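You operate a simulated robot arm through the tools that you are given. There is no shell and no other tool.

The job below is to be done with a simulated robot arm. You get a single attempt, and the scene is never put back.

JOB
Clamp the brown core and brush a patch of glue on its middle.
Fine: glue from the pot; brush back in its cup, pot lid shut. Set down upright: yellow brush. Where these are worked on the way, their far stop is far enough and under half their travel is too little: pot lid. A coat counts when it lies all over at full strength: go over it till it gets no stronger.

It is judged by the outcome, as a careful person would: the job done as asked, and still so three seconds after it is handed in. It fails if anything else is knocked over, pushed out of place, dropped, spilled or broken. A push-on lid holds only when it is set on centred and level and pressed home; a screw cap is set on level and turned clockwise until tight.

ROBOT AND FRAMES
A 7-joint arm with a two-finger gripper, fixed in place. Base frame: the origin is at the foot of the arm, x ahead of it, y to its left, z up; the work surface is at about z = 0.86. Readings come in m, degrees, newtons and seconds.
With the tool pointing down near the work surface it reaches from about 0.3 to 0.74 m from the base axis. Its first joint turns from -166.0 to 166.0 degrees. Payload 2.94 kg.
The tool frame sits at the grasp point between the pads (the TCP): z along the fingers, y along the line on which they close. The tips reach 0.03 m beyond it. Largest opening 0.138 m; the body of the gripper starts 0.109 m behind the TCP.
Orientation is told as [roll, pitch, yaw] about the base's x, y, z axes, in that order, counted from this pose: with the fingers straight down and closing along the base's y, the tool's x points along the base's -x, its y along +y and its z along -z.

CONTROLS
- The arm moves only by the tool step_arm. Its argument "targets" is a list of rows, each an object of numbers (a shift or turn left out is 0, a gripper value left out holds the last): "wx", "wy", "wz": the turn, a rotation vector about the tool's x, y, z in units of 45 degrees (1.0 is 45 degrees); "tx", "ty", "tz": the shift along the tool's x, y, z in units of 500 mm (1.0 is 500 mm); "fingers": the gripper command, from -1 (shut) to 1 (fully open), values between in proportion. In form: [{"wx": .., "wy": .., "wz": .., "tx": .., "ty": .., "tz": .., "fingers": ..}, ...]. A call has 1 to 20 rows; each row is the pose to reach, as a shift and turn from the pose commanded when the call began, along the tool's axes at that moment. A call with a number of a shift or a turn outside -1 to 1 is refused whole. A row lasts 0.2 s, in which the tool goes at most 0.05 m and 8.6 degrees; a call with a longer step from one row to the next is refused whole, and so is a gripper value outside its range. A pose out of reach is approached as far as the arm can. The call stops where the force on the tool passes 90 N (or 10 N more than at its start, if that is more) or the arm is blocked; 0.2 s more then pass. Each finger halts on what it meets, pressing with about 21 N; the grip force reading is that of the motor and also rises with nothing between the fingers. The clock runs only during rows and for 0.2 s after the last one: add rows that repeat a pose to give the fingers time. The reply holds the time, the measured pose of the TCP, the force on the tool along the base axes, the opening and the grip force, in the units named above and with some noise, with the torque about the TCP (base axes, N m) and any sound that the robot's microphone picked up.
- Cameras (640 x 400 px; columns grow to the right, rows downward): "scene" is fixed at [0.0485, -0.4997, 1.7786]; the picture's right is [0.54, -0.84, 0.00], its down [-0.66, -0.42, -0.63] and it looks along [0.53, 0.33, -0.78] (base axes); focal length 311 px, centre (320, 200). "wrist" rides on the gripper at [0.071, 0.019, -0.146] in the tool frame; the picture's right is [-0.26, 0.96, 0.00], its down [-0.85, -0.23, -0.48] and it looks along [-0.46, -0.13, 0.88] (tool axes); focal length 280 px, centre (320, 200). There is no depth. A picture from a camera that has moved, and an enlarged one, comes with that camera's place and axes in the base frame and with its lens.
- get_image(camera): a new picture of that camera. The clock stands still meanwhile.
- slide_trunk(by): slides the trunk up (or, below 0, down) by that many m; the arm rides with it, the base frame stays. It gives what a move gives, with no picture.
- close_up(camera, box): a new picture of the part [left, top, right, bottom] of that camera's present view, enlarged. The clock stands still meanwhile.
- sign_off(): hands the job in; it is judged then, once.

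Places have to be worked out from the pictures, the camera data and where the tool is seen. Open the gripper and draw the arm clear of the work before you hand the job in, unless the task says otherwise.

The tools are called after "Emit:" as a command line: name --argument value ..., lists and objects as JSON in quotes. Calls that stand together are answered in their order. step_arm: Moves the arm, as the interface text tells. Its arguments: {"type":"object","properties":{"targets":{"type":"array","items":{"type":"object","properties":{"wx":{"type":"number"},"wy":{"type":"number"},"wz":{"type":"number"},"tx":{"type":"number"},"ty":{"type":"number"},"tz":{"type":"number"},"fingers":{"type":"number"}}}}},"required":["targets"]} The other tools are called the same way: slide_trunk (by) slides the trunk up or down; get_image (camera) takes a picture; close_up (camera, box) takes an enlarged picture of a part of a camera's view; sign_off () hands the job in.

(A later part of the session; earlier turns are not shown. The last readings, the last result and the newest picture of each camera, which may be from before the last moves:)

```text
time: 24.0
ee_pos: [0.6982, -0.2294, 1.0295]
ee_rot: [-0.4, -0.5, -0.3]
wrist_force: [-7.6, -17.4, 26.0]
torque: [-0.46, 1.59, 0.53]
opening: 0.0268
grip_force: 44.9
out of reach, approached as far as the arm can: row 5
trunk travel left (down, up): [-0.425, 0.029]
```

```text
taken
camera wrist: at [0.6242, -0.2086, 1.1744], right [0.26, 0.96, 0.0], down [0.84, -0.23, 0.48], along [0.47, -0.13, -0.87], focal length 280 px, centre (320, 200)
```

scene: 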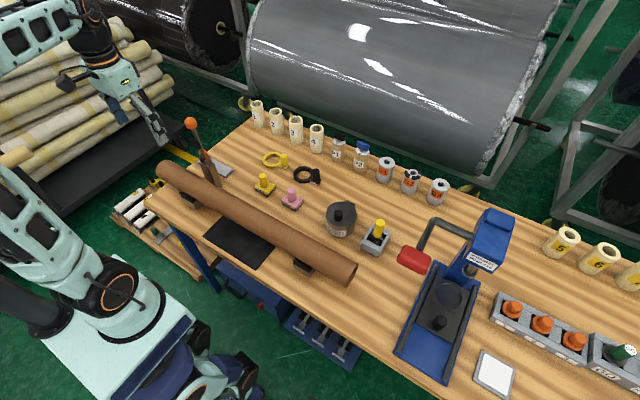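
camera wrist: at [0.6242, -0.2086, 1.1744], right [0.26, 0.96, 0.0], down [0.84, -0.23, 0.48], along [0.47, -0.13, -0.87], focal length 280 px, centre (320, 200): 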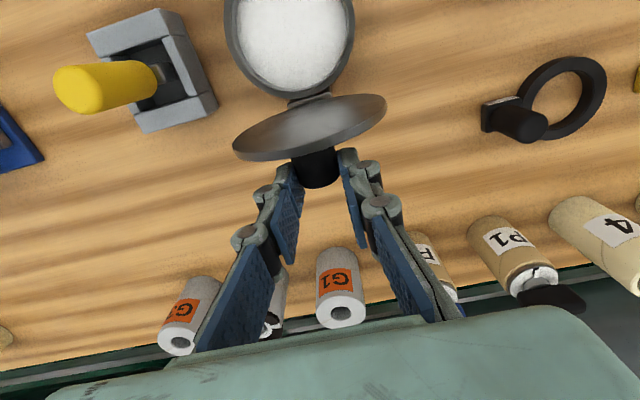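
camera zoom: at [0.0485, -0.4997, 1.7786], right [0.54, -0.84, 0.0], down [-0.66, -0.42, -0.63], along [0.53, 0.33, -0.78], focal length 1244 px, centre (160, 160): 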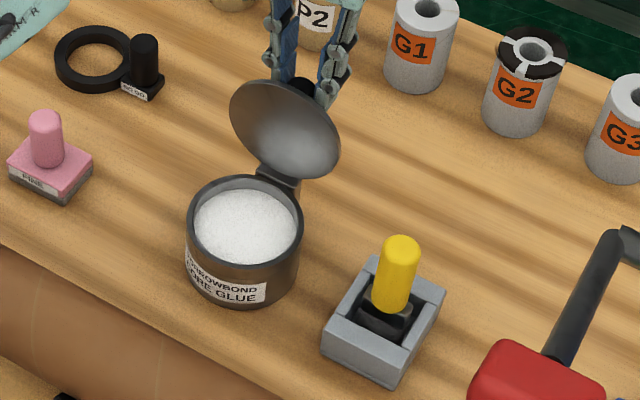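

The lid is now at about 100°, past vertical, and the arm is at its reach limit. I'll release the knob gently, rise and see whether the lid stays or drops to its stop.

Emit:
step_arm --targets '[{"fingers": 0.0}, {"fingers": 0.0}, {"fingers": 0.0}]'

Emit:
get_image --camera "wrist"

Emit:
close_up --camera "scene" --box '[300, 160, 420, 260]'

```text
time: 24.8
ee_pos: [0.6992, -0.226, 1.0235]
ee_rot: [0.0, -0.1, -0.2]
wrist_force: [0.4, 0.3, 0.0]
torque: [0.02, -0.04, -0.03]
opening: 0.069
grip_force: 0.1
trunk travel left (down, up): [-0.425, 0.029]
```

```text
taken
camera wrist: at [0.6274, -0.206, 1.1698], right [0.26, 0.96, 0.0], down [0.85, -0.23, 0.48], along [0.46, -0.13, -0.88], focal length 280 px, centre (320, 200)
```

wrist: 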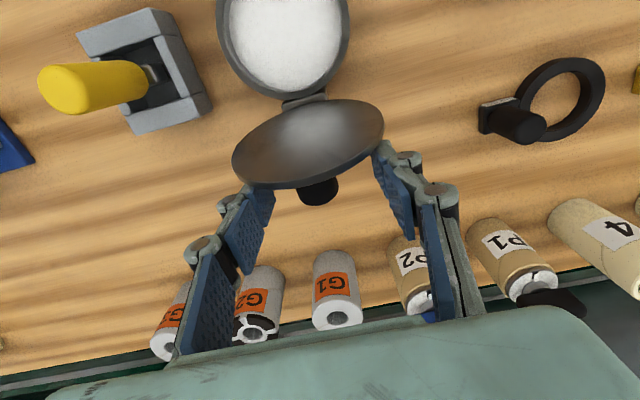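

```text
4.00 times, centred on (360, 210) of scene
camera zoom: at [0.0485, -0.4997, 1.7786], right [0.54, -0.84, 0.0], down [-0.66, -0.42, -0.63], along [0.53, 0.33, -0.78], focal length 1244 px, centre (160, 160)
```

zoom: 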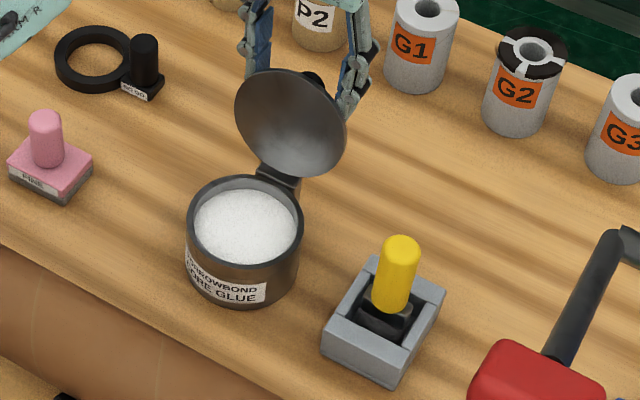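

The lid dropped a little further toward its stop after release. I'll open fully so the fingers clear the lid's sides, then rise straight up.

Emit:
step_arm --targets '[{"fingers": 1.0}, {"fingers": 1.0}, {"fingers": 1.0}, {"tz": -0.08}, {"tz": -0.16}, {"tz": -0.24}, {"tz": -0.3}]'

Emit:
get_image --camera "wrist"

Emit:
close_up --camera "scene" --box '[300, 160, 420, 260]'

```text
time: 26.4
ee_pos: [0.6704, -0.2166, 1.1607]
ee_rot: [0.0, -0.1, -0.1]
wrist_force: [0.5, -0.1, 0.2]
torque: [-0.04, -0.01, -0.01]
opening: 0.1381
grip_force: 0.1
out of reach, approached as far as the arm can: row 4, 5, 6, 7
trunk travel left (down, up): [-0.425, 0.029]
```

```text
taken
camera wrist: at [0.5975, -0.196, 1.3075], right [0.26, 0.96, 0.0], down [0.85, -0.23, 0.48], along [0.46, -0.13, -0.88], focal length 280 px, centre (320, 200)
```

wrist: 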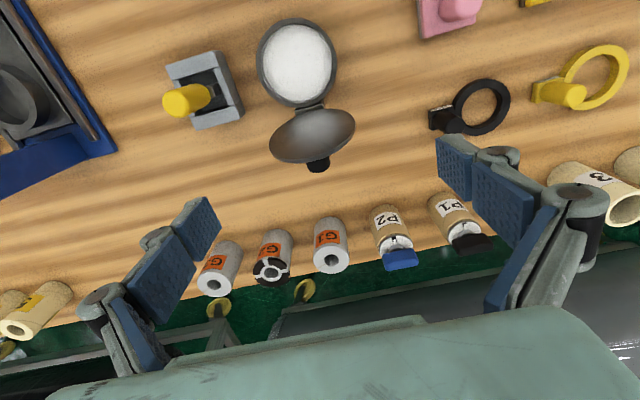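

```text
4.00 times, centred on (360, 210) of scene
camera zoom: at [0.0485, -0.4997, 1.7786], right [0.54, -0.84, 0.0], down [-0.66, -0.42, -0.63], along [0.53, 0.33, -0.78], focal length 1244 px, centre (160, 160)
```

zoom: 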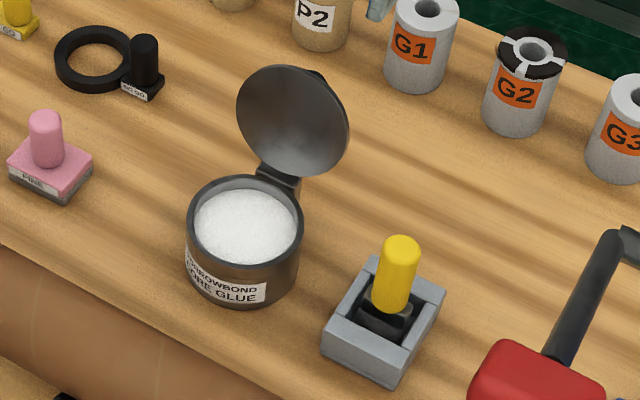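

The lid now rests at its far stop (~110°) and the white glue is exposed. Next I'll shift to hover above the brush for a closer look, with the fingers narrowed.

Emit:
step_arm --targets '[{"tx": 0.06, "ty": -0.06, "fingers": 0.0}, {"tx": 0.12, "ty": -0.12, "fingers": 0.0}, {"tx": 0.18, "ty": -0.18, "fingers": 0.0}, {"tx": 0.22, "ty": -0.24, "fingers": 0.0}]'

Emit:
get_image --camera "wrist"

Emit:
get_image --camera "scene"

```text
time: 27.4
ee_pos: [0.5603, -0.3356, 1.1575]
ee_rot: [0.0, -0.1, -0.1]
wrist_force: [-0.2, 0.2, -0.6]
torque: [0.0, -0.02, -0.01]
opening: 0.0687
grip_force: 0.1
trunk travel left (down, up): [-0.425, 0.029]
```

```text
taken
camera wrist: at [0.4875, -0.3155, 1.3046], right [0.26, 0.96, 0.0], down [0.85, -0.23, 0.48], along [0.46, -0.13, -0.88], focal length 280 px, centre (320, 200)
```

wrist: 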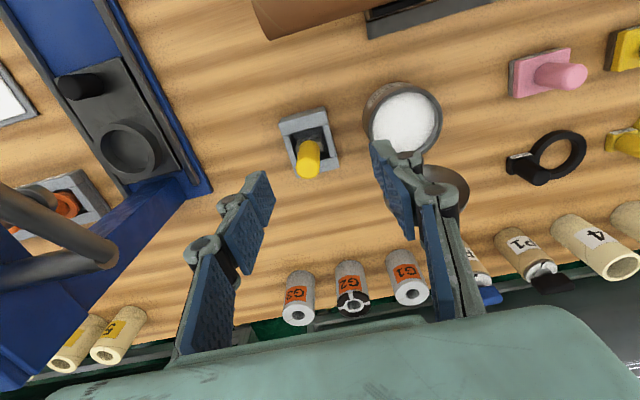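

```text
taken
```

scene: 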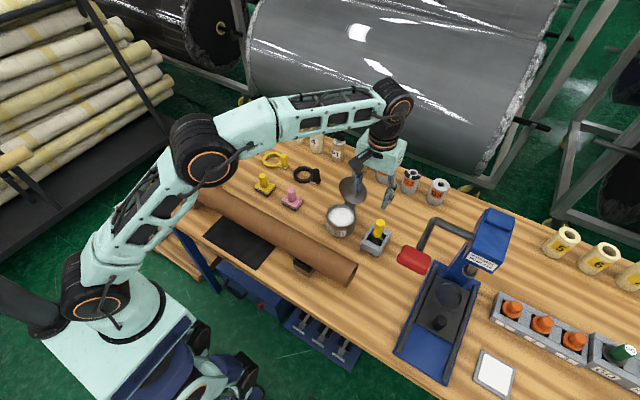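

Emit:
close_up --camera "wrist" --box '[260, 90, 360, 200]'

Emit:
close_up --camera "scene" --box '[340, 190, 420, 270]'

```text
3.64 times, centred on (310, 145) of wrist
camera zoom: at [0.4875, -0.3155, 1.3046], right [0.26, 0.96, 0.0], down [0.85, -0.23, 0.48], along [0.46, -0.13, -0.88], focal length 1020 px, centre (356, 400)
```

zoom: 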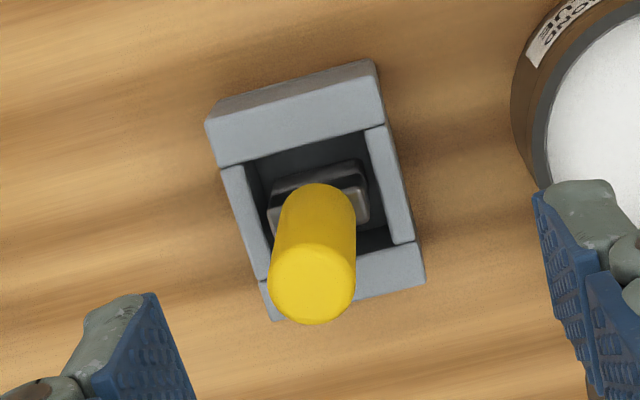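

```text
5.00 times, centred on (380, 230) of scene
camera zoom: at [0.0485, -0.4997, 1.7786], right [0.54, -0.84, 0.0], down [-0.66, -0.42, -0.63], along [0.53, 0.33, -0.78], focal length 1555 px, centre (20, 50)
```

zoom: 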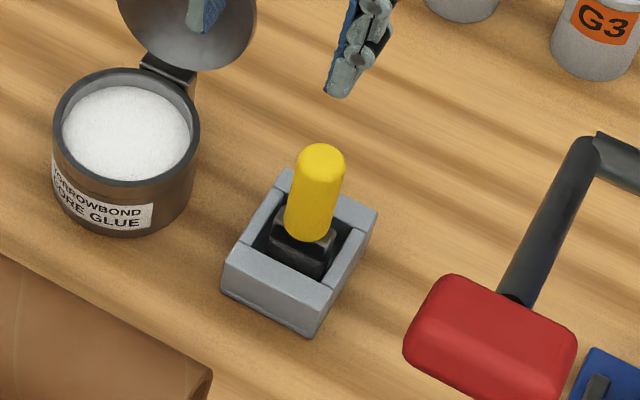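

The brush is flat, its ferrule about 0.04 wide along y, with the yellow handle at (0.606,-0.3625) spanning z 0.92–0.99. I'll hover over it at z 1.07 and verify alignment.

Emit:
step_arm --targets '[{"tx": -0.045, "ty": -0.027, "tz": 0.05, "fingers": 0.0}, {"tx": -0.0914, "ty": -0.0538, "tz": 0.11, "fingers": 0.0}, {"tx": -0.0914, "ty": -0.0538, "tz": 0.175, "fingers": 0.0}, {"tx": -0.0914, "ty": -0.0538, "tz": 0.175, "fingers": 0.0}]'

Emit:
get_image --camera "wrist"

Emit:
close_up --camera "scene" --box '[320, 160, 440, 270]'

```text
time: 28.4
ee_pos: [0.6058, -0.3624, 1.0693]
ee_rot: [0.0, -0.1, -0.2]
wrist_force: [-0.3, 0.3, -0.5]
torque: [0.03, -0.01, -0.02]
opening: 0.0691
grip_force: 0.0
trunk travel left (down, up): [-0.425, 0.029]
```

```text
taken
camera wrist: at [0.5345, -0.3412, 1.2159], right [0.26, 0.96, 0.0], down [0.85, -0.23, 0.48], along [0.46, -0.13, -0.88], focal length 280 px, centre (320, 200)
```

wrist: 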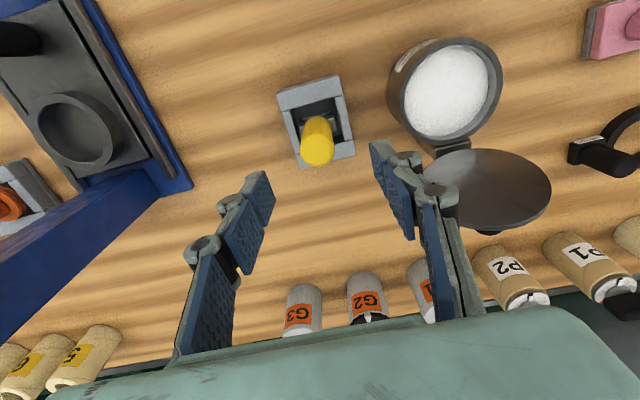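

```text
3.64 times, centred on (380, 215) of scene
camera zoom: at [0.0485, -0.4997, 1.7786], right [0.54, -0.84, 0.0], down [-0.66, -0.42, -0.63], along [0.53, 0.33, -0.78], focal length 1131 px, centre (102, 146)
```

zoom: 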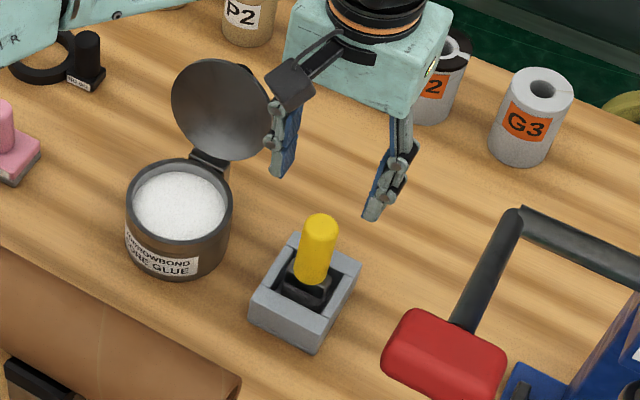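

The handle top projects to (0.606,-0.362), exactly under the TCP. I'll descend to z≈0.962 and close on the handle.

Emit:
step_arm --targets '[{"tz": 0.09, "fingers": 0.0}, {"tz": 0.17, "fingers": 0.0}, {"tz": 0.214, "fingers": 0.0}, {"tz": 0.214, "fingers": -1}, {"tz": 0.214, "fingers": -1}, {"tz": 0.214, "fingers": -1}, {"tz": 0.214, "fingers": -1}]'

Emit:
get_image --camera "wrist"

Emit:
close_up --camera "scene" --box '[320, 180, 430, 270]'

```text
time: 30.0
ee_pos: [0.6069, -0.3613, 0.9649]
ee_rot: [0.0, -0.1, -0.1]
wrist_force: [0.1, 0.2, -1.0]
torque: [-0.02, 0.03, 0.03]
opening: 0.029
grip_force: 20.8
trunk travel left (down, up): [-0.425, 0.029]
```

```text
taken
camera wrist: at [0.5333, -0.3415, 1.1107], right [0.26, 0.96, 0.0], down [0.85, -0.23, 0.48], along [0.46, -0.13, -0.88], focal length 280 px, centre (320, 200)
```

wrist: 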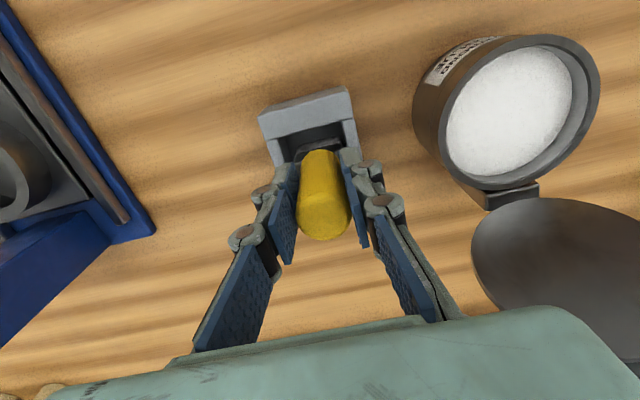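

```text
4.44 times, centred on (375, 225) of scene
camera zoom: at [0.0485, -0.4997, 1.7786], right [0.54, -0.84, 0.0], down [-0.66, -0.42, -0.63], along [0.53, 0.33, -0.78], focal length 1382 px, centre (76, 89)
```

zoom: 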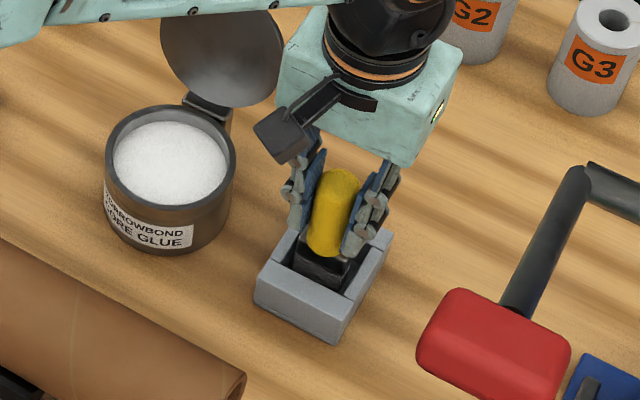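

The handle is held (0.029 wide, 20.8 N). I'll lift the brush straight up out of the cup.

Emit:
step_arm --targets '[{"tz": -0.04}, {"tz": -0.08}, {"tz": -0.13}, {"tz": -0.18}, {"tz": -0.23}, {"tz": -0.28}]'

Emit:
get_image --camera "wrist"

Emit:
close_up --camera "scene" --box '[320, 150, 440, 260]'

```text
time: 31.4
ee_pos: [0.6052, -0.3617, 1.107]
ee_rot: [0.0, 0.0, -0.2]
wrist_force: [-0.3, -0.3, -1.7]
torque: [0.0, -0.02, 0.04]
opening: 0.0286
grip_force: 20.9
trunk travel left (down, up): [-0.425, 0.029]
```

```text
taken
camera wrist: at [0.533, -0.3411, 1.2533], right [0.26, 0.96, 0.0], down [0.85, -0.23, 0.48], along [0.46, -0.13, -0.88], focal length 280 px, centre (320, 200)
```

wrist: 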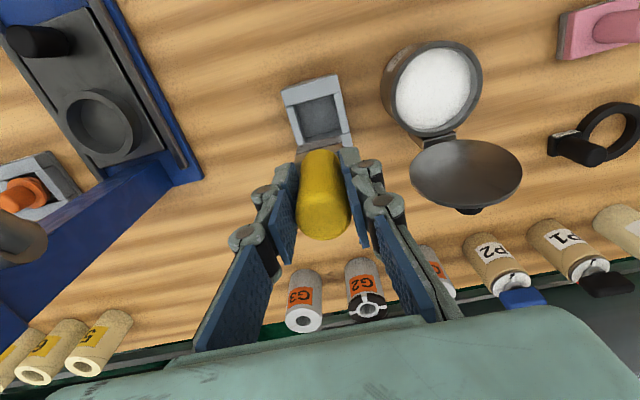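

```text
3.64 times, centred on (380, 205) of scene
camera zoom: at [0.0485, -0.4997, 1.7786], right [0.54, -0.84, 0.0], down [-0.66, -0.42, -0.63], along [0.53, 0.33, -0.78], focal length 1131 px, centre (102, 182)
```

zoom: 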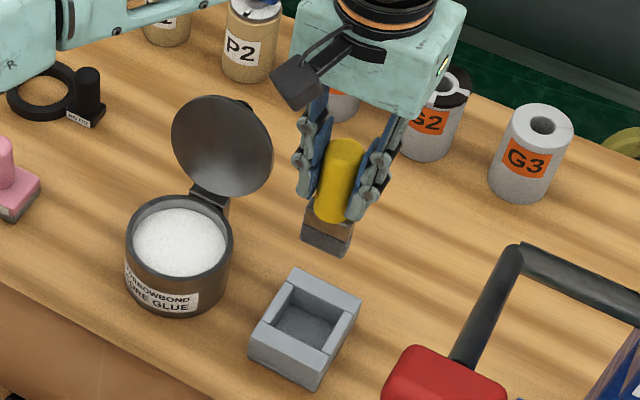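

The brush came out cleanly; its tip is about 0.094 below the TCP and the cup is undisturbed. I'll move over the pot's centre.

Emit:
step_arm --targets '[{"ty": 0.07}, {"ty": 0.14}, {"ty": 0.21}, {"ty": 0.266}, {"ty": 0.266}]'

Emit:
get_image --camera "wrist"

Emit:
close_up --camera "scene" --box '[290, 150, 410, 260]'

```text
time: 32.6
ee_pos: [0.6076, -0.228, 1.1048]
ee_rot: [0.0, -0.1, -0.2]
wrist_force: [-0.8, 0.4, 0.3]
torque: [-0.03, 0.03, 0.04]
opening: 0.0292
grip_force: 20.9
trunk travel left (down, up): [-0.425, 0.029]
```

```text
taken
camera wrist: at [0.535, -0.2066, 1.251], right [0.26, 0.96, 0.0], down [0.85, -0.23, 0.48], along [0.46, -0.13, -0.88], focal length 280 px, centre (320, 200)
```

wrist: 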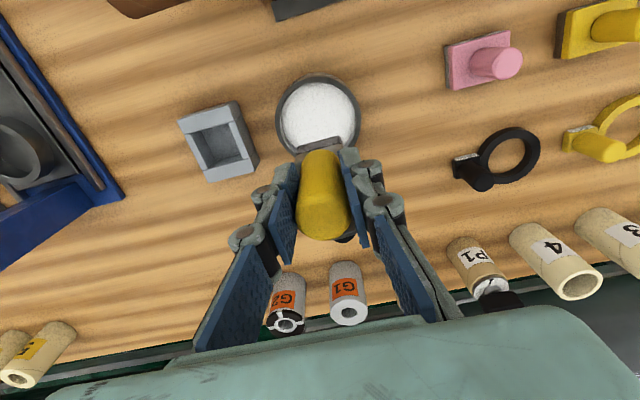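

```text
3.64 times, centred on (350, 205) of scene
camera zoom: at [0.0485, -0.4997, 1.7786], right [0.54, -0.84, 0.0], down [-0.66, -0.42, -0.63], along [0.53, 0.33, -0.78], focal length 1131 px, centre (211, 182)
```

zoom: 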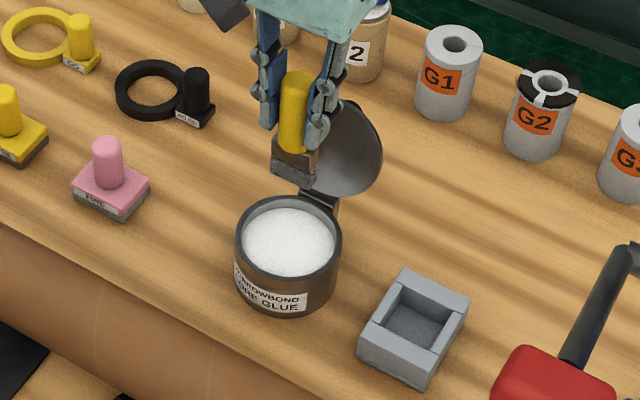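

The brush hangs over the pot; the rim centre projects to about (0.602,-0.227). I'll nudge 5 mm toward the base and lower the bristles into the glue.

Emit:
step_arm --targets '[{"tx": 0.01, "tz": 0.05}, {"tx": 0.01, "tz": 0.1}, {"tx": 0.01, "tz": 0.15}, {"tx": 0.01, "tz": 0.19}, {"tx": 0.01, "tz": 0.21}]'

Emit:
get_image --camera "wrist"

Emit:
close_up --camera "scene" --box '[290, 160, 410, 260]'

```text
time: 33.8
ee_pos: [0.6008, -0.2276, 1.0061]
ee_rot: [-0.3, -0.6, -0.3]
wrist_force: [-2.0, -1.6, 25.8]
torque: [-0.04, 0.14, -0.02]
opening: 0.0289
grip_force: 21.4
trunk travel left (down, up): [-0.425, 0.029]
```

```text
taken
camera wrist: at [0.5271, -0.2065, 1.1509], right [0.26, 0.96, 0.0], down [0.84, -0.23, 0.49], along [0.47, -0.13, -0.87], focal length 280 px, centre (320, 200)
```

wrist: 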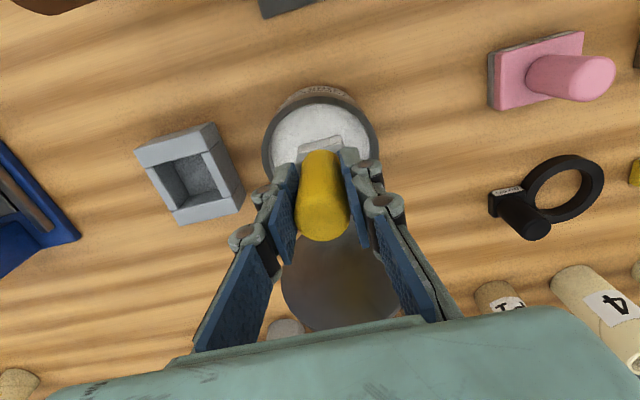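

```text
4.00 times, centred on (350, 210) of scene
camera zoom: at [0.0485, -0.4997, 1.7786], right [0.54, -0.84, 0.0], down [-0.66, -0.42, -0.63], along [0.53, 0.33, -0.78], focal length 1244 px, centre (200, 160)
```

zoom: 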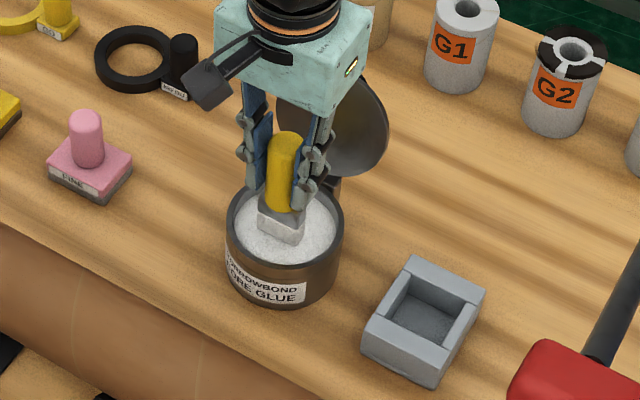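

The bristles met the glue at z≈0.912 with 26 N reaction and look white now. I'll lift out and check how the brush is loaded.

Emit:
step_arm --targets '[{"tz": -0.01}, {"tz": -0.05}, {"tz": -0.1}, {"tz": -0.15}, {"tz": -0.2}]'

Emit:
close_up --camera "scene" --box '[310, 150, 390, 240]'

Emit:
close_up --camera "wrist" --box '[240, 60, 400, 260]'

```text
time: 35.0
ee_pos: [0.5996, -0.2298, 1.0999]
ee_rot: [0.0, 0.0, -0.3]
wrist_force: [0.1, 0.0, -0.6]
torque: [-0.02, 0.01, -0.02]
opening: 0.0291
grip_force: 20.8
trunk travel left (down, up): [-0.425, 0.029]
```

```text
4.44 times, centred on (350, 195) of scene
camera zoom: at [0.0485, -0.4997, 1.7786], right [0.54, -0.84, 0.0], down [-0.66, -0.42, -0.63], along [0.53, 0.33, -0.78], focal length 1382 px, centre (187, 222)
```

zoom: 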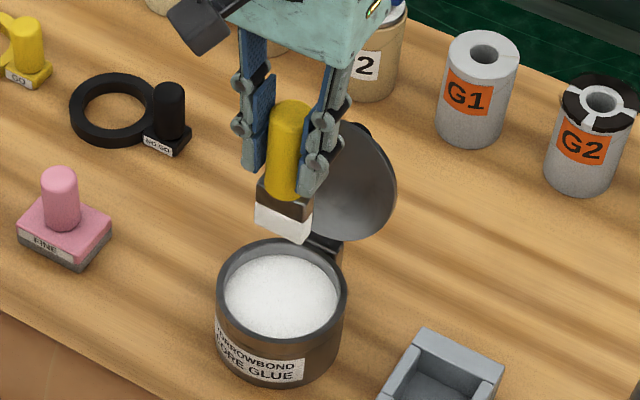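

```text
2.00 times, centred on (320, 160) of wrist
camera zoom: at [0.527, -0.2086, 1.2459], right [0.26, 0.96, 0.0], down [0.85, -0.23, 0.48], along [0.46, -0.13, -0.88], focal length 561 px, centre (320, 280)
```

zoom: 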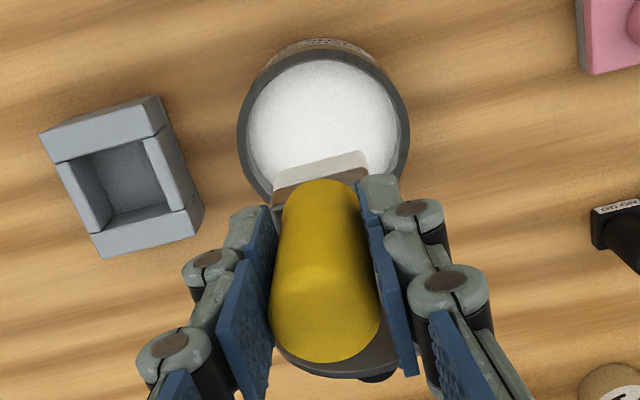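

The bristles are coated white. I'll carry the brush above the core's middle, at about (0.437,0.045).

Emit:
step_arm --targets '[{"tz": -0.06}, {"tx": 0.04, "ty": 0.069, "tz": -0.06}, {"tx": 0.081, "ty": 0.138, "tz": -0.06}, {"tx": 0.122, "ty": 0.206, "tz": -0.06}, {"tx": 0.163, "ty": 0.275, "tz": -0.06}, {"tx": 0.203, "ty": 0.344, "tz": -0.06}, {"tx": 0.244, "ty": 0.413, "tz": -0.06}, {"tx": 0.285, "ty": 0.481, "tz": -0.06}, {"tx": 0.325, "ty": 0.55, "tz": -0.06}]'

Emit:
get_image --camera "wrist"

Emit:
get_image --camera "scene"

```text
time: 37.0
ee_pos: [0.4399, 0.0475, 1.1304]
ee_rot: [0.0, 0.0, -0.2]
wrist_force: [-0.6, 0.2, -1.7]
torque: [-0.01, 0.01, -0.01]
opening: 0.0292
grip_force: 20.5
trunk travel left (down, up): [-0.425, 0.029]
```

```text
taken
camera wrist: at [0.3678, 0.0683, 1.2756], right [0.27, 0.96, 0.0], down [0.85, -0.23, 0.48], along [0.46, -0.13, -0.88], focal length 280 px, centre (320, 200)
```

wrist: 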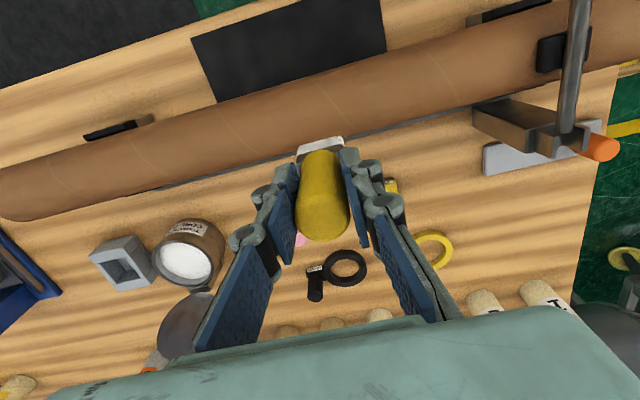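

```text
taken
```

scene: 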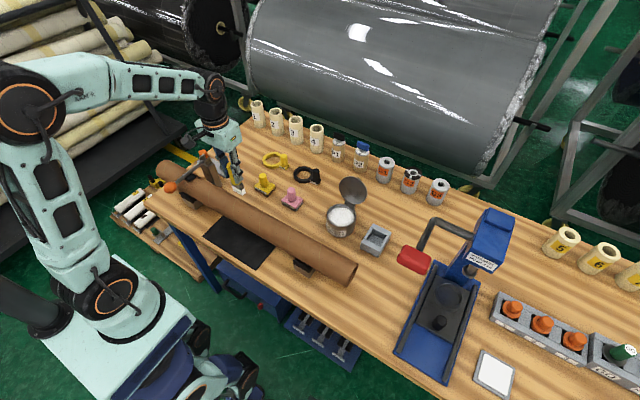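

I'll zoom in on both views to pin down the core's axis and top under the brush.

Emit:
close_up --camera "wrist" --box '[180, 40, 420, 190]'

Emit:
close_up --camera "scene" --box '[180, 130, 320, 260]'

```text
2.67 times, centred on (300, 115) of wrist
camera zoom: at [0.3678, 0.0683, 1.2756], right [0.27, 0.96, 0.0], down [0.85, -0.23, 0.48], along [0.46, -0.13, -0.88], focal length 748 px, centre (373, 427)
```

zoom: 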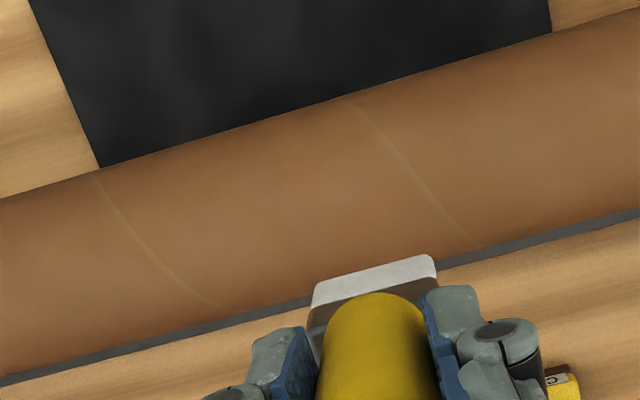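

```text
3.08 times, centred on (250, 195) of scene
camera zoom: at [0.0485, -0.4997, 1.7786], right [0.54, -0.84, 0.0], down [-0.66, -0.42, -0.63], along [0.53, 0.33, -0.78], focal length 957 px, centre (535, 215)
```

zoom: 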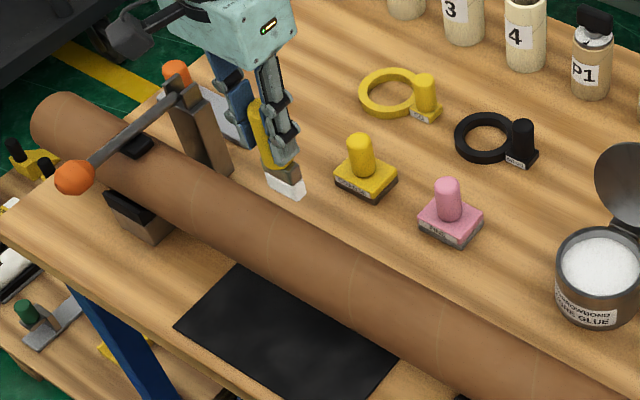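

I'll zoom further on the scene view of the core's middle to get both silhouette edges.

Emit:
close_up --camera "scene" --box '[215, 170, 295, 240]'

Emit:
close_up --camera "scene" --box '[300, 220, 380, 290]'

```text
5.71 times, centred on (255, 205) of scene
camera zoom: at [0.0485, -0.4997, 1.7786], right [0.54, -0.84, 0.0], down [-0.66, -0.42, -0.63], along [0.53, 0.33, -0.78], focal length 1778 px, centre (691, 171)
```

zoom: 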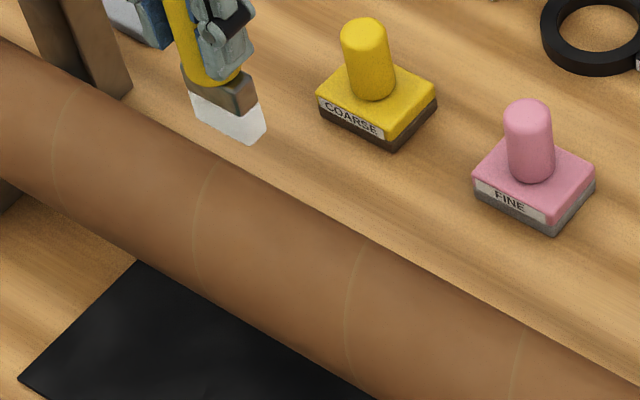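

```text
5.71 times, centred on (340, 255) of scene
camera zoom: at [0.0485, -0.4997, 1.7786], right [0.54, -0.84, 0.0], down [-0.66, -0.42, -0.63], along [0.53, 0.33, -0.78], focal length 1778 px, centre (206, -114)
```

zoom: 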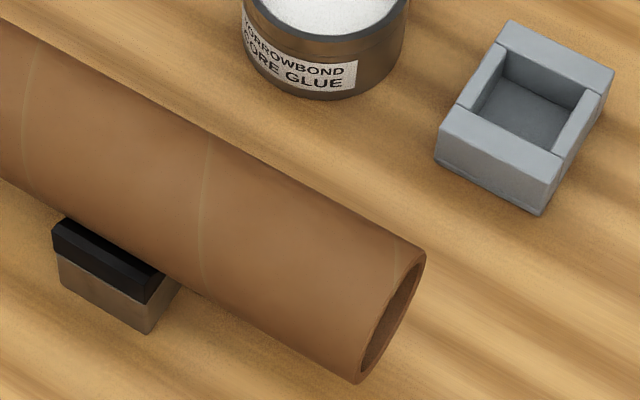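

Combining both views gives the core axis at x≈0.427, z≈0.943 with radius 0.037 (top z≈0.980), and ends at y≈-0.368 and 0.441, so the middle is y≈0.036. I'll position over that point and lower until the bristles just touch.

Emit:
step_arm --targets '[{"tx": 0.0258, "ty": -0.023, "tz": 0.02}, {"tx": 0.0258, "ty": -0.023, "tz": 0.06}, {"tx": 0.0258, "ty": -0.023, "tz": 0.1}, {"tx": 0.0258, "ty": -0.023, "tz": 0.106}, {"tx": 0.0258, "ty": -0.023, "tz": 0.112}, {"tx": 0.0258, "ty": -0.023, "tz": 0.116}]'

Emit:
close_up --camera "scene" --box '[215, 160, 295, 240]'

Emit:
get_image --camera "wrist"

```text
time: 38.4
ee_pos: [0.4264, 0.035, 1.0738]
ee_rot: [0.0, -0.3, -0.3]
wrist_force: [-1.3, -1.9, 14.7]
torque: [0.04, 0.15, 0.02]
opening: 0.0287
grip_force: 20.8
trunk travel left (down, up): [-0.425, 0.029]
```

```text
5.00 times, centred on (255, 200) of scene
camera zoom: at [0.0485, -0.4997, 1.7786], right [0.54, -0.84, 0.0], down [-0.66, -0.42, -0.63], along [0.53, 0.33, -0.78], focal length 1555 px, centre (645, 200)
```

zoom: 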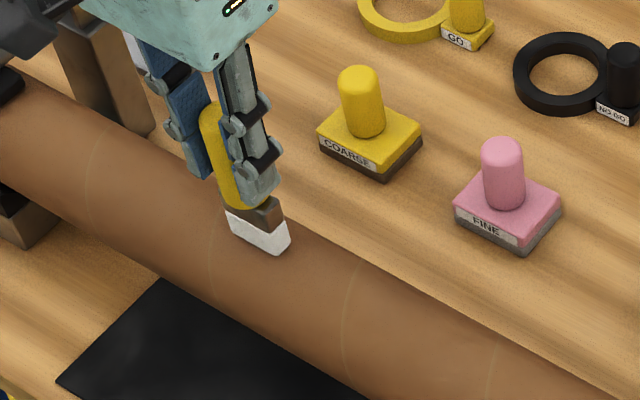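

```text
taken
camera wrist: at [0.3533, 0.0552, 1.2187], right [0.26, 0.96, 0.0], down [0.85, -0.23, 0.48], along [0.46, -0.13, -0.88], focal length 280 px, centre (320, 200)
```

wrist: 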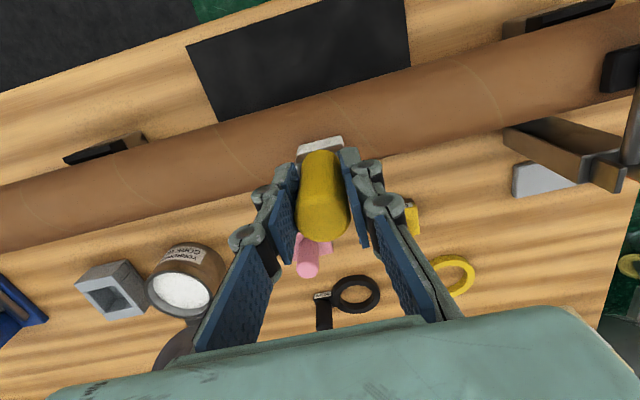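

Contact came exactly where predicted (z 1.0738, ~15 N). I'll make a slow back-and-forth stroke along the core, ±0.03 m about the middle.

Emit:
step_arm --targets '[{"ty": 0.02}, {"ty": 0.04}, {"ty": 0.06}, {"ty": 0.04}, {"ty": 0.02}, {"ty": 0.0}, {"ty": -0.02}, {"ty": -0.04}, {"ty": -0.06}, {"ty": -0.04}, {"ty": -0.02}, {"ty": 0.0}]'

Emit:
step_arm --targets '[{"tz": -0.04}, {"tz": -0.08}, {"tz": -0.12, "tx": -0.06}, {"tz": -0.14, "tx": -0.14}]'

Emit:
close_up --camera "scene" --box '[215, 170, 295, 240]'

Emit:
get_image --camera "wrist"

```text
time: 41.0
ee_pos: [0.4238, 0.034, 1.0706]
ee_rot: [-0.1, -0.2, -0.2]
wrist_force: [-0.5, -8.3, 21.4]
torque: [-0.35, -0.12, 0.01]
opening: 0.029
grip_force: 21.4
trunk travel left (down, up): [-0.425, 0.029]
```

```text
time: 42.0
ee_pos: [0.4971, 0.0355, 1.1406]
ee_rot: [0.0, 0.1, -0.1]
wrist_force: [0.4, -0.5, -1.3]
torque: [-0.01, 0.02, -0.01]
opening: 0.0289
grip_force: 21.0
trunk travel left (down, up): [-0.425, 0.029]
```

```text
5.71 times, centred on (255, 205) of scene
camera zoom: at [0.0485, -0.4997, 1.7786], right [0.54, -0.84, 0.0], down [-0.66, -0.42, -0.63], along [0.53, 0.33, -0.78], focal length 1778 px, centre (691, 171)
```

zoom: 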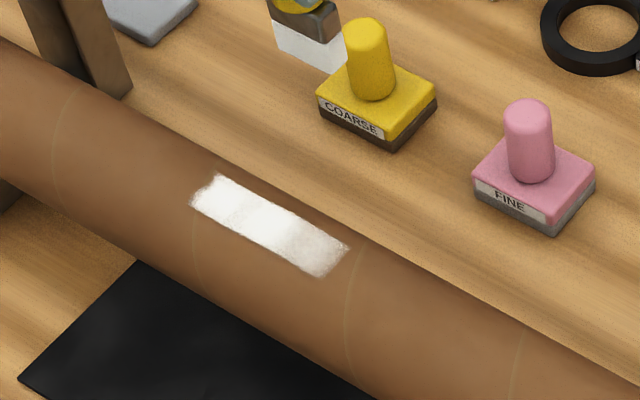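

```text
taken
camera wrist: at [0.4249, 0.0558, 1.2865], right [0.26, 0.96, 0.0], down [0.85, -0.23, 0.48], along [0.46, -0.13, -0.88], focal length 280 px, centre (320, 200)
```

wrist: 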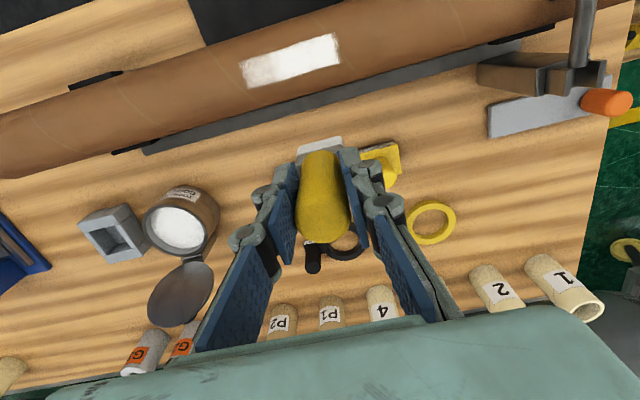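

The stroke left a white patch on the core's middle, whiter in its centre than near the ends. I'll zoom in on it in both views to judge strength and size.

Emit:
close_up --camera "scene" --box '[232, 195, 264, 225]'

Emit:
close_up --camera "wrist" --box '[220, 20, 360, 100]'

```text
13.33 times, centred on (248, 210) of scene
camera zoom: at [0.0485, -0.4997, 1.7786], right [0.54, -0.84, 0.0], down [-0.66, -0.42, -0.63], along [0.53, 0.33, -0.78], focal length 4148 px, centre (1280, 67)
```

zoom: 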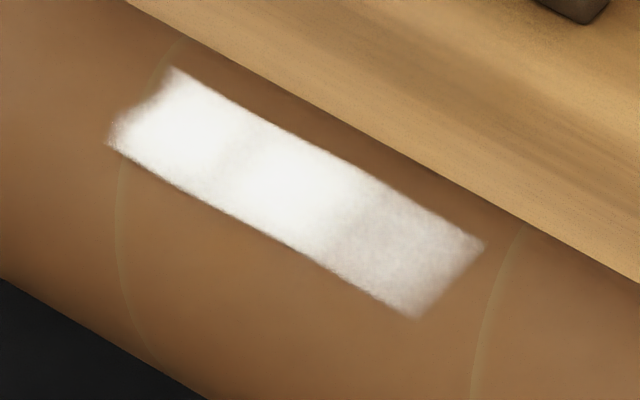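

```text
4.57 times, centred on (290, 60) of wrist
camera zoom: at [0.4249, 0.0558, 1.2865], right [0.26, 0.96, 0.0], down [0.85, -0.23, 0.48], along [0.46, -0.13, -0.88], focal length 1282 px, centre (457, 840)
```

zoom: 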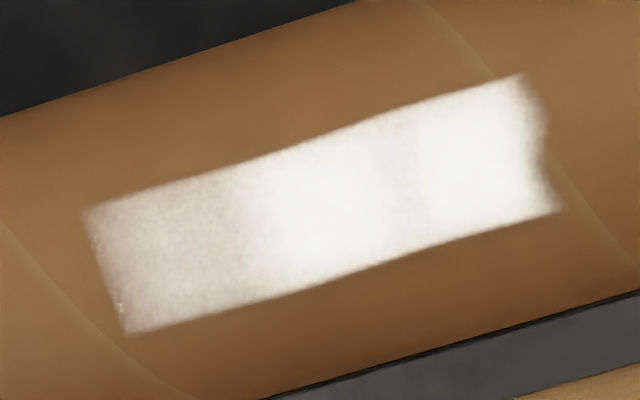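

The patch spans y≈-0.025 to 0.073 and its -y end is thinner. I'll go back over it, extending a little to the +y side so it is centred on y≈0.036.

Emit:
step_arm --targets '[{"tx": 0.07, "ty": 0.01, "tz": 0.02}, {"tx": 0.14, "ty": 0.02, "tz": 0.06}, {"tx": 0.14, "ty": 0.02, "tz": 0.11}, {"tx": 0.14, "ty": 0.02, "tz": 0.132}, {"tx": 0.14, "ty": 0.02, "tz": 0.14}]'

Emit:
step_arm --targets '[{"ty": 0.02}, {"ty": 0.04}, {"ty": 0.06}, {"ty": 0.08}, {"ty": 0.08}, {"ty": 0.06}, {"ty": 0.04}, {"ty": 0.02}, {"ty": 0.0}, {"ty": -0.02}, {"ty": -0.04}, {"ty": -0.06}, {"ty": -0.08}, {"ty": -0.08}, {"ty": -0.06}, {"ty": -0.04}, {"ty": -0.02}, {"ty": 0.0}]'

Emit:
step_arm --targets '[{"tz": -0.04}, {"tz": -0.08}, {"tz": -0.12, "tx": -0.06}, {"tz": -0.14, "tx": -0.14}]'

Emit:
close_up --camera "scene" --box '[232, 195, 264, 225]'

Emit:
close_up --camera "wrist" --box '[220, 20, 360, 100]'

Emit:
get_image --camera "wrist"

```text
time: 43.2
ee_pos: [0.4266, 0.0454, 1.0718]
ee_rot: [0.0, -0.1, -0.2]
wrist_force: [-0.3, 0.5, 4.2]
torque: [0.04, 0.05, 0.02]
opening: 0.029
grip_force: 21.0
trunk travel left (down, up): [-0.425, 0.029]
```

```text
time: 47.0
ee_pos: [0.4252, 0.0432, 1.0711]
ee_rot: [0.0, -0.1, -0.2]
wrist_force: [-0.9, -5.5, 15.4]
torque: [-0.16, -0.08, -0.03]
opening: 0.0289
grip_force: 21.1
trunk travel left (down, up): [-0.425, 0.029]
```

```text
time: 48.0
ee_pos: [0.4956, 0.0445, 1.1387]
ee_rot: [0.0, 0.0, -0.2]
wrist_force: [-0.1, 0.4, -1.7]
torque: [0.03, 0.01, -0.03]
opening: 0.0289
grip_force: 21.4
trunk travel left (down, up): [-0.425, 0.029]
```

```text
13.33 times, centred on (248, 210) of scene
camera zoom: at [0.0485, -0.4997, 1.7786], right [0.54, -0.84, 0.0], down [-0.66, -0.42, -0.63], along [0.53, 0.33, -0.78], focal length 4148 px, centre (1280, 67)
```

zoom: 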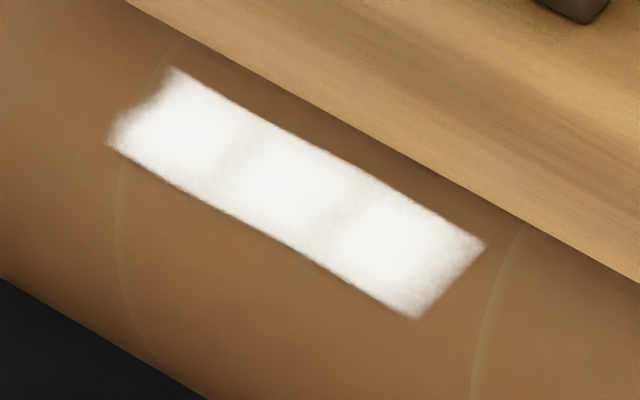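

```text
4.57 times, centred on (290, 60) of wrist
camera zoom: at [0.4231, 0.0648, 1.2865], right [0.26, 0.96, 0.0], down [0.85, -0.23, 0.48], along [0.46, -0.13, -0.88], focal length 1282 px, centre (457, 840)
```

zoom: 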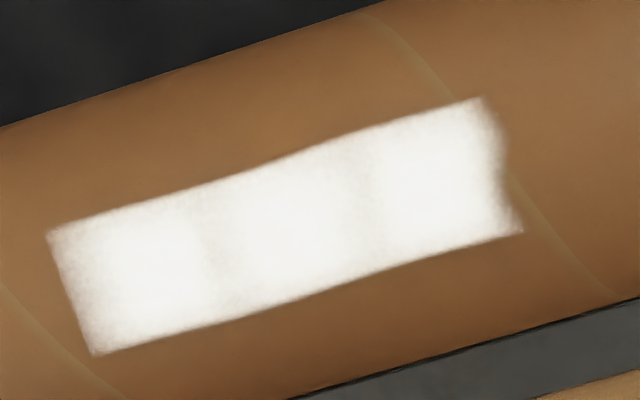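

```text
taken
camera wrist: at [0.4231, 0.0648, 1.2865], right [0.26, 0.96, 0.0], down [0.85, -0.23, 0.48], along [0.46, -0.13, -0.88], focal length 280 px, centre (320, 200)
```

wrist: 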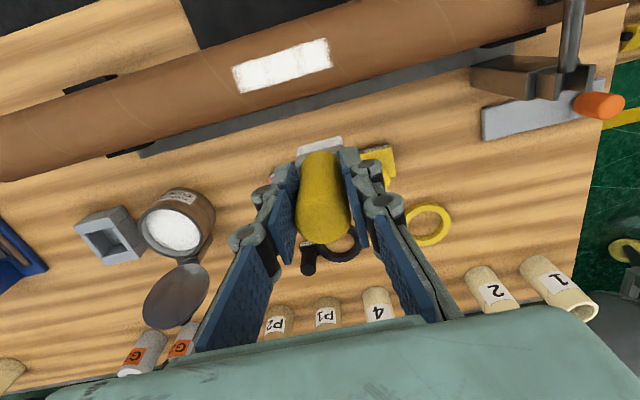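

The patch extents did not grow even though the brush went 0.03 m further in +y, so the target patch is a fixed area from y≈-0.025 to 0.073 (centre ≈0.024). It is whiter now; I'll make a pass offset toward the base side to see whether it also widens in x.

Emit:
step_arm --targets '[{"tx": 0.07, "ty": -0.02, "tz": 0.02}, {"tx": 0.154, "ty": -0.0424, "tz": 0.06}, {"tx": 0.154, "ty": -0.0424, "tz": 0.11}, {"tx": 0.154, "ty": -0.0424, "tz": 0.134}, {"tx": 0.154, "ty": -0.0424, "tz": 0.142}]'

Emit:
step_arm --targets '[{"ty": 0.02}, {"ty": 0.04}, {"ty": 0.06}, {"ty": 0.07}, {"ty": 0.07}, {"ty": 0.05}, {"ty": 0.03}, {"ty": 0.01}, {"ty": -0.01}, {"ty": -0.03}, {"ty": -0.05}, {"ty": -0.07}, {"ty": -0.07}, {"ty": -0.05}, {"ty": -0.03}, {"ty": -0.01}, {"ty": 0.0}]'

Emit:
step_arm --targets '[{"tz": -0.04}, {"tz": -0.08}, {"tz": -0.12, "tx": -0.07}, {"tz": -0.14, "tx": -0.154}]'

Emit:
close_up --camera "scene" --box '[232, 195, 264, 225]'

Emit:
get_image --camera "wrist"

```text
time: 49.2
ee_pos: [0.419, 0.0222, 1.0731]
ee_rot: [0.0, -0.2, -0.1]
wrist_force: [-0.3, 1.3, 9.1]
torque: [-0.05, -0.04, -0.06]
opening: 0.0288
grip_force: 20.8
trunk travel left (down, up): [-0.425, 0.029]
```

```text
time: 52.8
ee_pos: [0.4183, 0.0226, 1.0703]
ee_rot: [0.0, -0.1, -0.2]
wrist_force: [-0.2, -5.3, 15.5]
torque: [-0.23, -0.14, -0.05]
opening: 0.0286
grip_force: 21.6
trunk travel left (down, up): [-0.425, 0.029]
```

```text
time: 53.8
ee_pos: [0.4977, 0.0253, 1.1416]
ee_rot: [0.0, 0.0, -0.1]
wrist_force: [0.4, 0.1, -0.5]
torque: [0.02, 0.01, -0.03]
opening: 0.0288
grip_force: 20.8
trunk travel left (down, up): [-0.425, 0.029]
```

```text
13.33 times, centred on (248, 210) of scene
camera zoom: at [0.0485, -0.4997, 1.7786], right [0.54, -0.84, 0.0], down [-0.66, -0.42, -0.63], along [0.53, 0.33, -0.78], focal length 4148 px, centre (1280, 67)
```

zoom: 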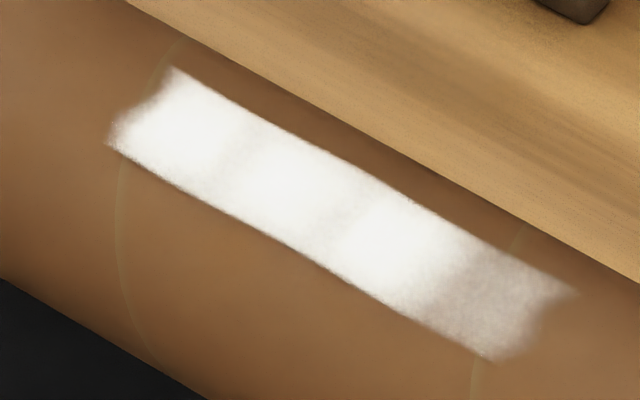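

```text
taken
camera wrist: at [0.4258, 0.0456, 1.2875], right [0.26, 0.96, 0.0], down [0.85, -0.23, 0.48], along [0.46, -0.13, -0.88], focal length 280 px, centre (320, 200)
```

wrist: 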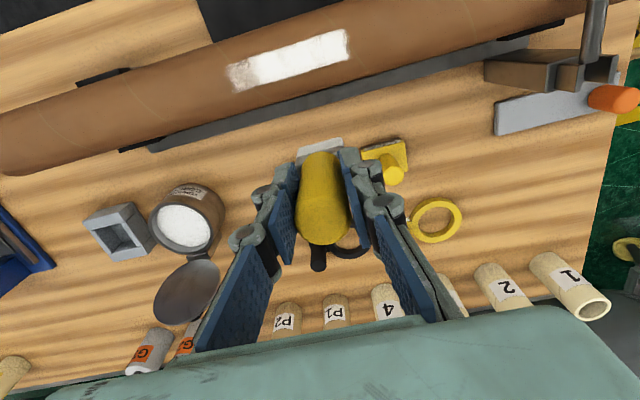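

The patch did not widen in x but grew to y≈-0.047 at the -y end, with a ragged natural edge there, so the area seems to run from about -0.047 to 0.073. That new end is weak, so I'll brush from the middle further toward -y and back along the whole length.

Emit:
step_arm --targets '[{"tx": 0.07, "ty": -0.01, "tz": 0.02}, {"tx": 0.142, "ty": -0.022, "tz": 0.06}, {"tx": 0.142, "ty": -0.022, "tz": 0.11}, {"tx": 0.142, "ty": -0.022, "tz": 0.132}, {"tx": 0.142, "ty": -0.022, "tz": 0.14}]'

Emit:
step_arm --targets '[{"ty": -0.02}, {"ty": -0.04}, {"ty": -0.06}, {"ty": -0.08}, {"ty": -0.1}, {"ty": -0.1}, {"ty": -0.08}, {"ty": -0.06}, {"ty": -0.04}, {"ty": -0.06}, {"ty": -0.08}, {"ty": -0.1}, {"ty": -0.08}, {"ty": -0.06}, {"ty": -0.04}, {"ty": -0.02}, {"ty": 0.0}]'

Emit:
step_arm --targets '[{"tz": -0.04}, {"tz": -0.08}, {"tz": -0.12, "tx": -0.07}, {"tz": -0.14, "tx": -0.142}]'

Emit:
close_up --camera "scene" --box '[232, 195, 272, 230]'

Emit:
close_up --camera "wrist" --box '[200, 20, 400, 120]'

```text
time: 55.0
ee_pos: [0.4265, 0.0127, 1.0696]
ee_rot: [0.0, -0.2, -0.2]
wrist_force: [-0.1, -0.9, 4.1]
torque: [0.1, -0.05, -0.03]
opening: 0.029
grip_force: 20.7
trunk travel left (down, up): [-0.425, 0.029]
```

```text
time: 58.6
ee_pos: [0.4263, 0.012, 1.0705]
ee_rot: [0.1, 0.1, -0.3]
wrist_force: [0.1, 0.5, -0.1]
torque: [0.0, -0.03, 0.02]
opening: 0.0286
grip_force: 21.6
trunk travel left (down, up): [-0.425, 0.029]
```

```text
time: 59.6
ee_pos: [0.4977, 0.0127, 1.141]
ee_rot: [0.0, 0.1, -0.1]
wrist_force: [-0.2, -0.8, -0.6]
torque: [0.01, 0.01, -0.02]
opening: 0.029
grip_force: 21.1
trunk travel left (down, up): [-0.425, 0.029]
```

```text
11.43 times, centred on (252, 212) of scene
camera zoom: at [0.0485, -0.4997, 1.7786], right [0.54, -0.84, 0.0], down [-0.66, -0.42, -0.63], along [0.53, 0.33, -0.78], focal length 3555 px, centre (1097, 57)
```

zoom: 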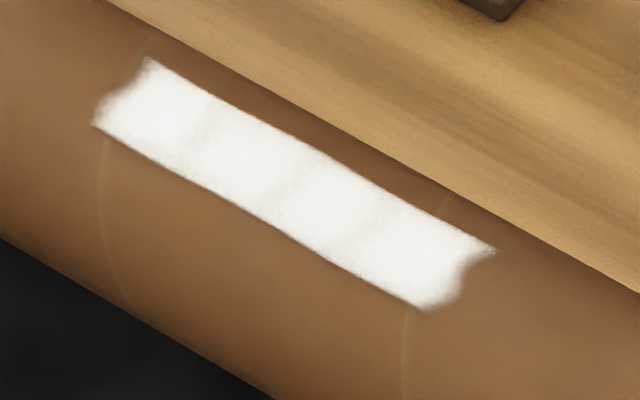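

```text
3.20 times, centred on (300, 70) of wrist
camera zoom: at [0.4248, 0.0328, 1.2873], right [0.26, 0.96, 0.0], down [0.85, -0.23, 0.48], along [0.46, -0.13, -0.88], focal length 897 px, centre (384, 616)
```

zoom: 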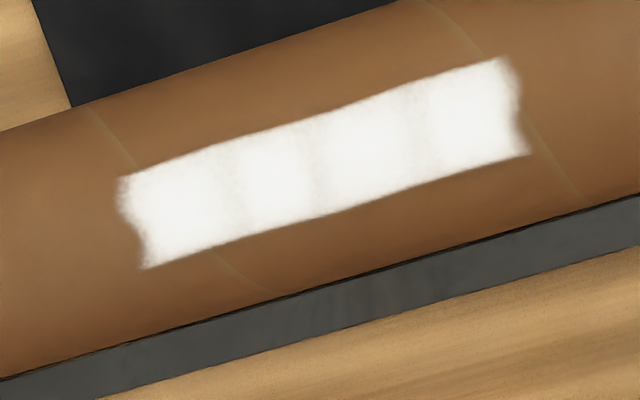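

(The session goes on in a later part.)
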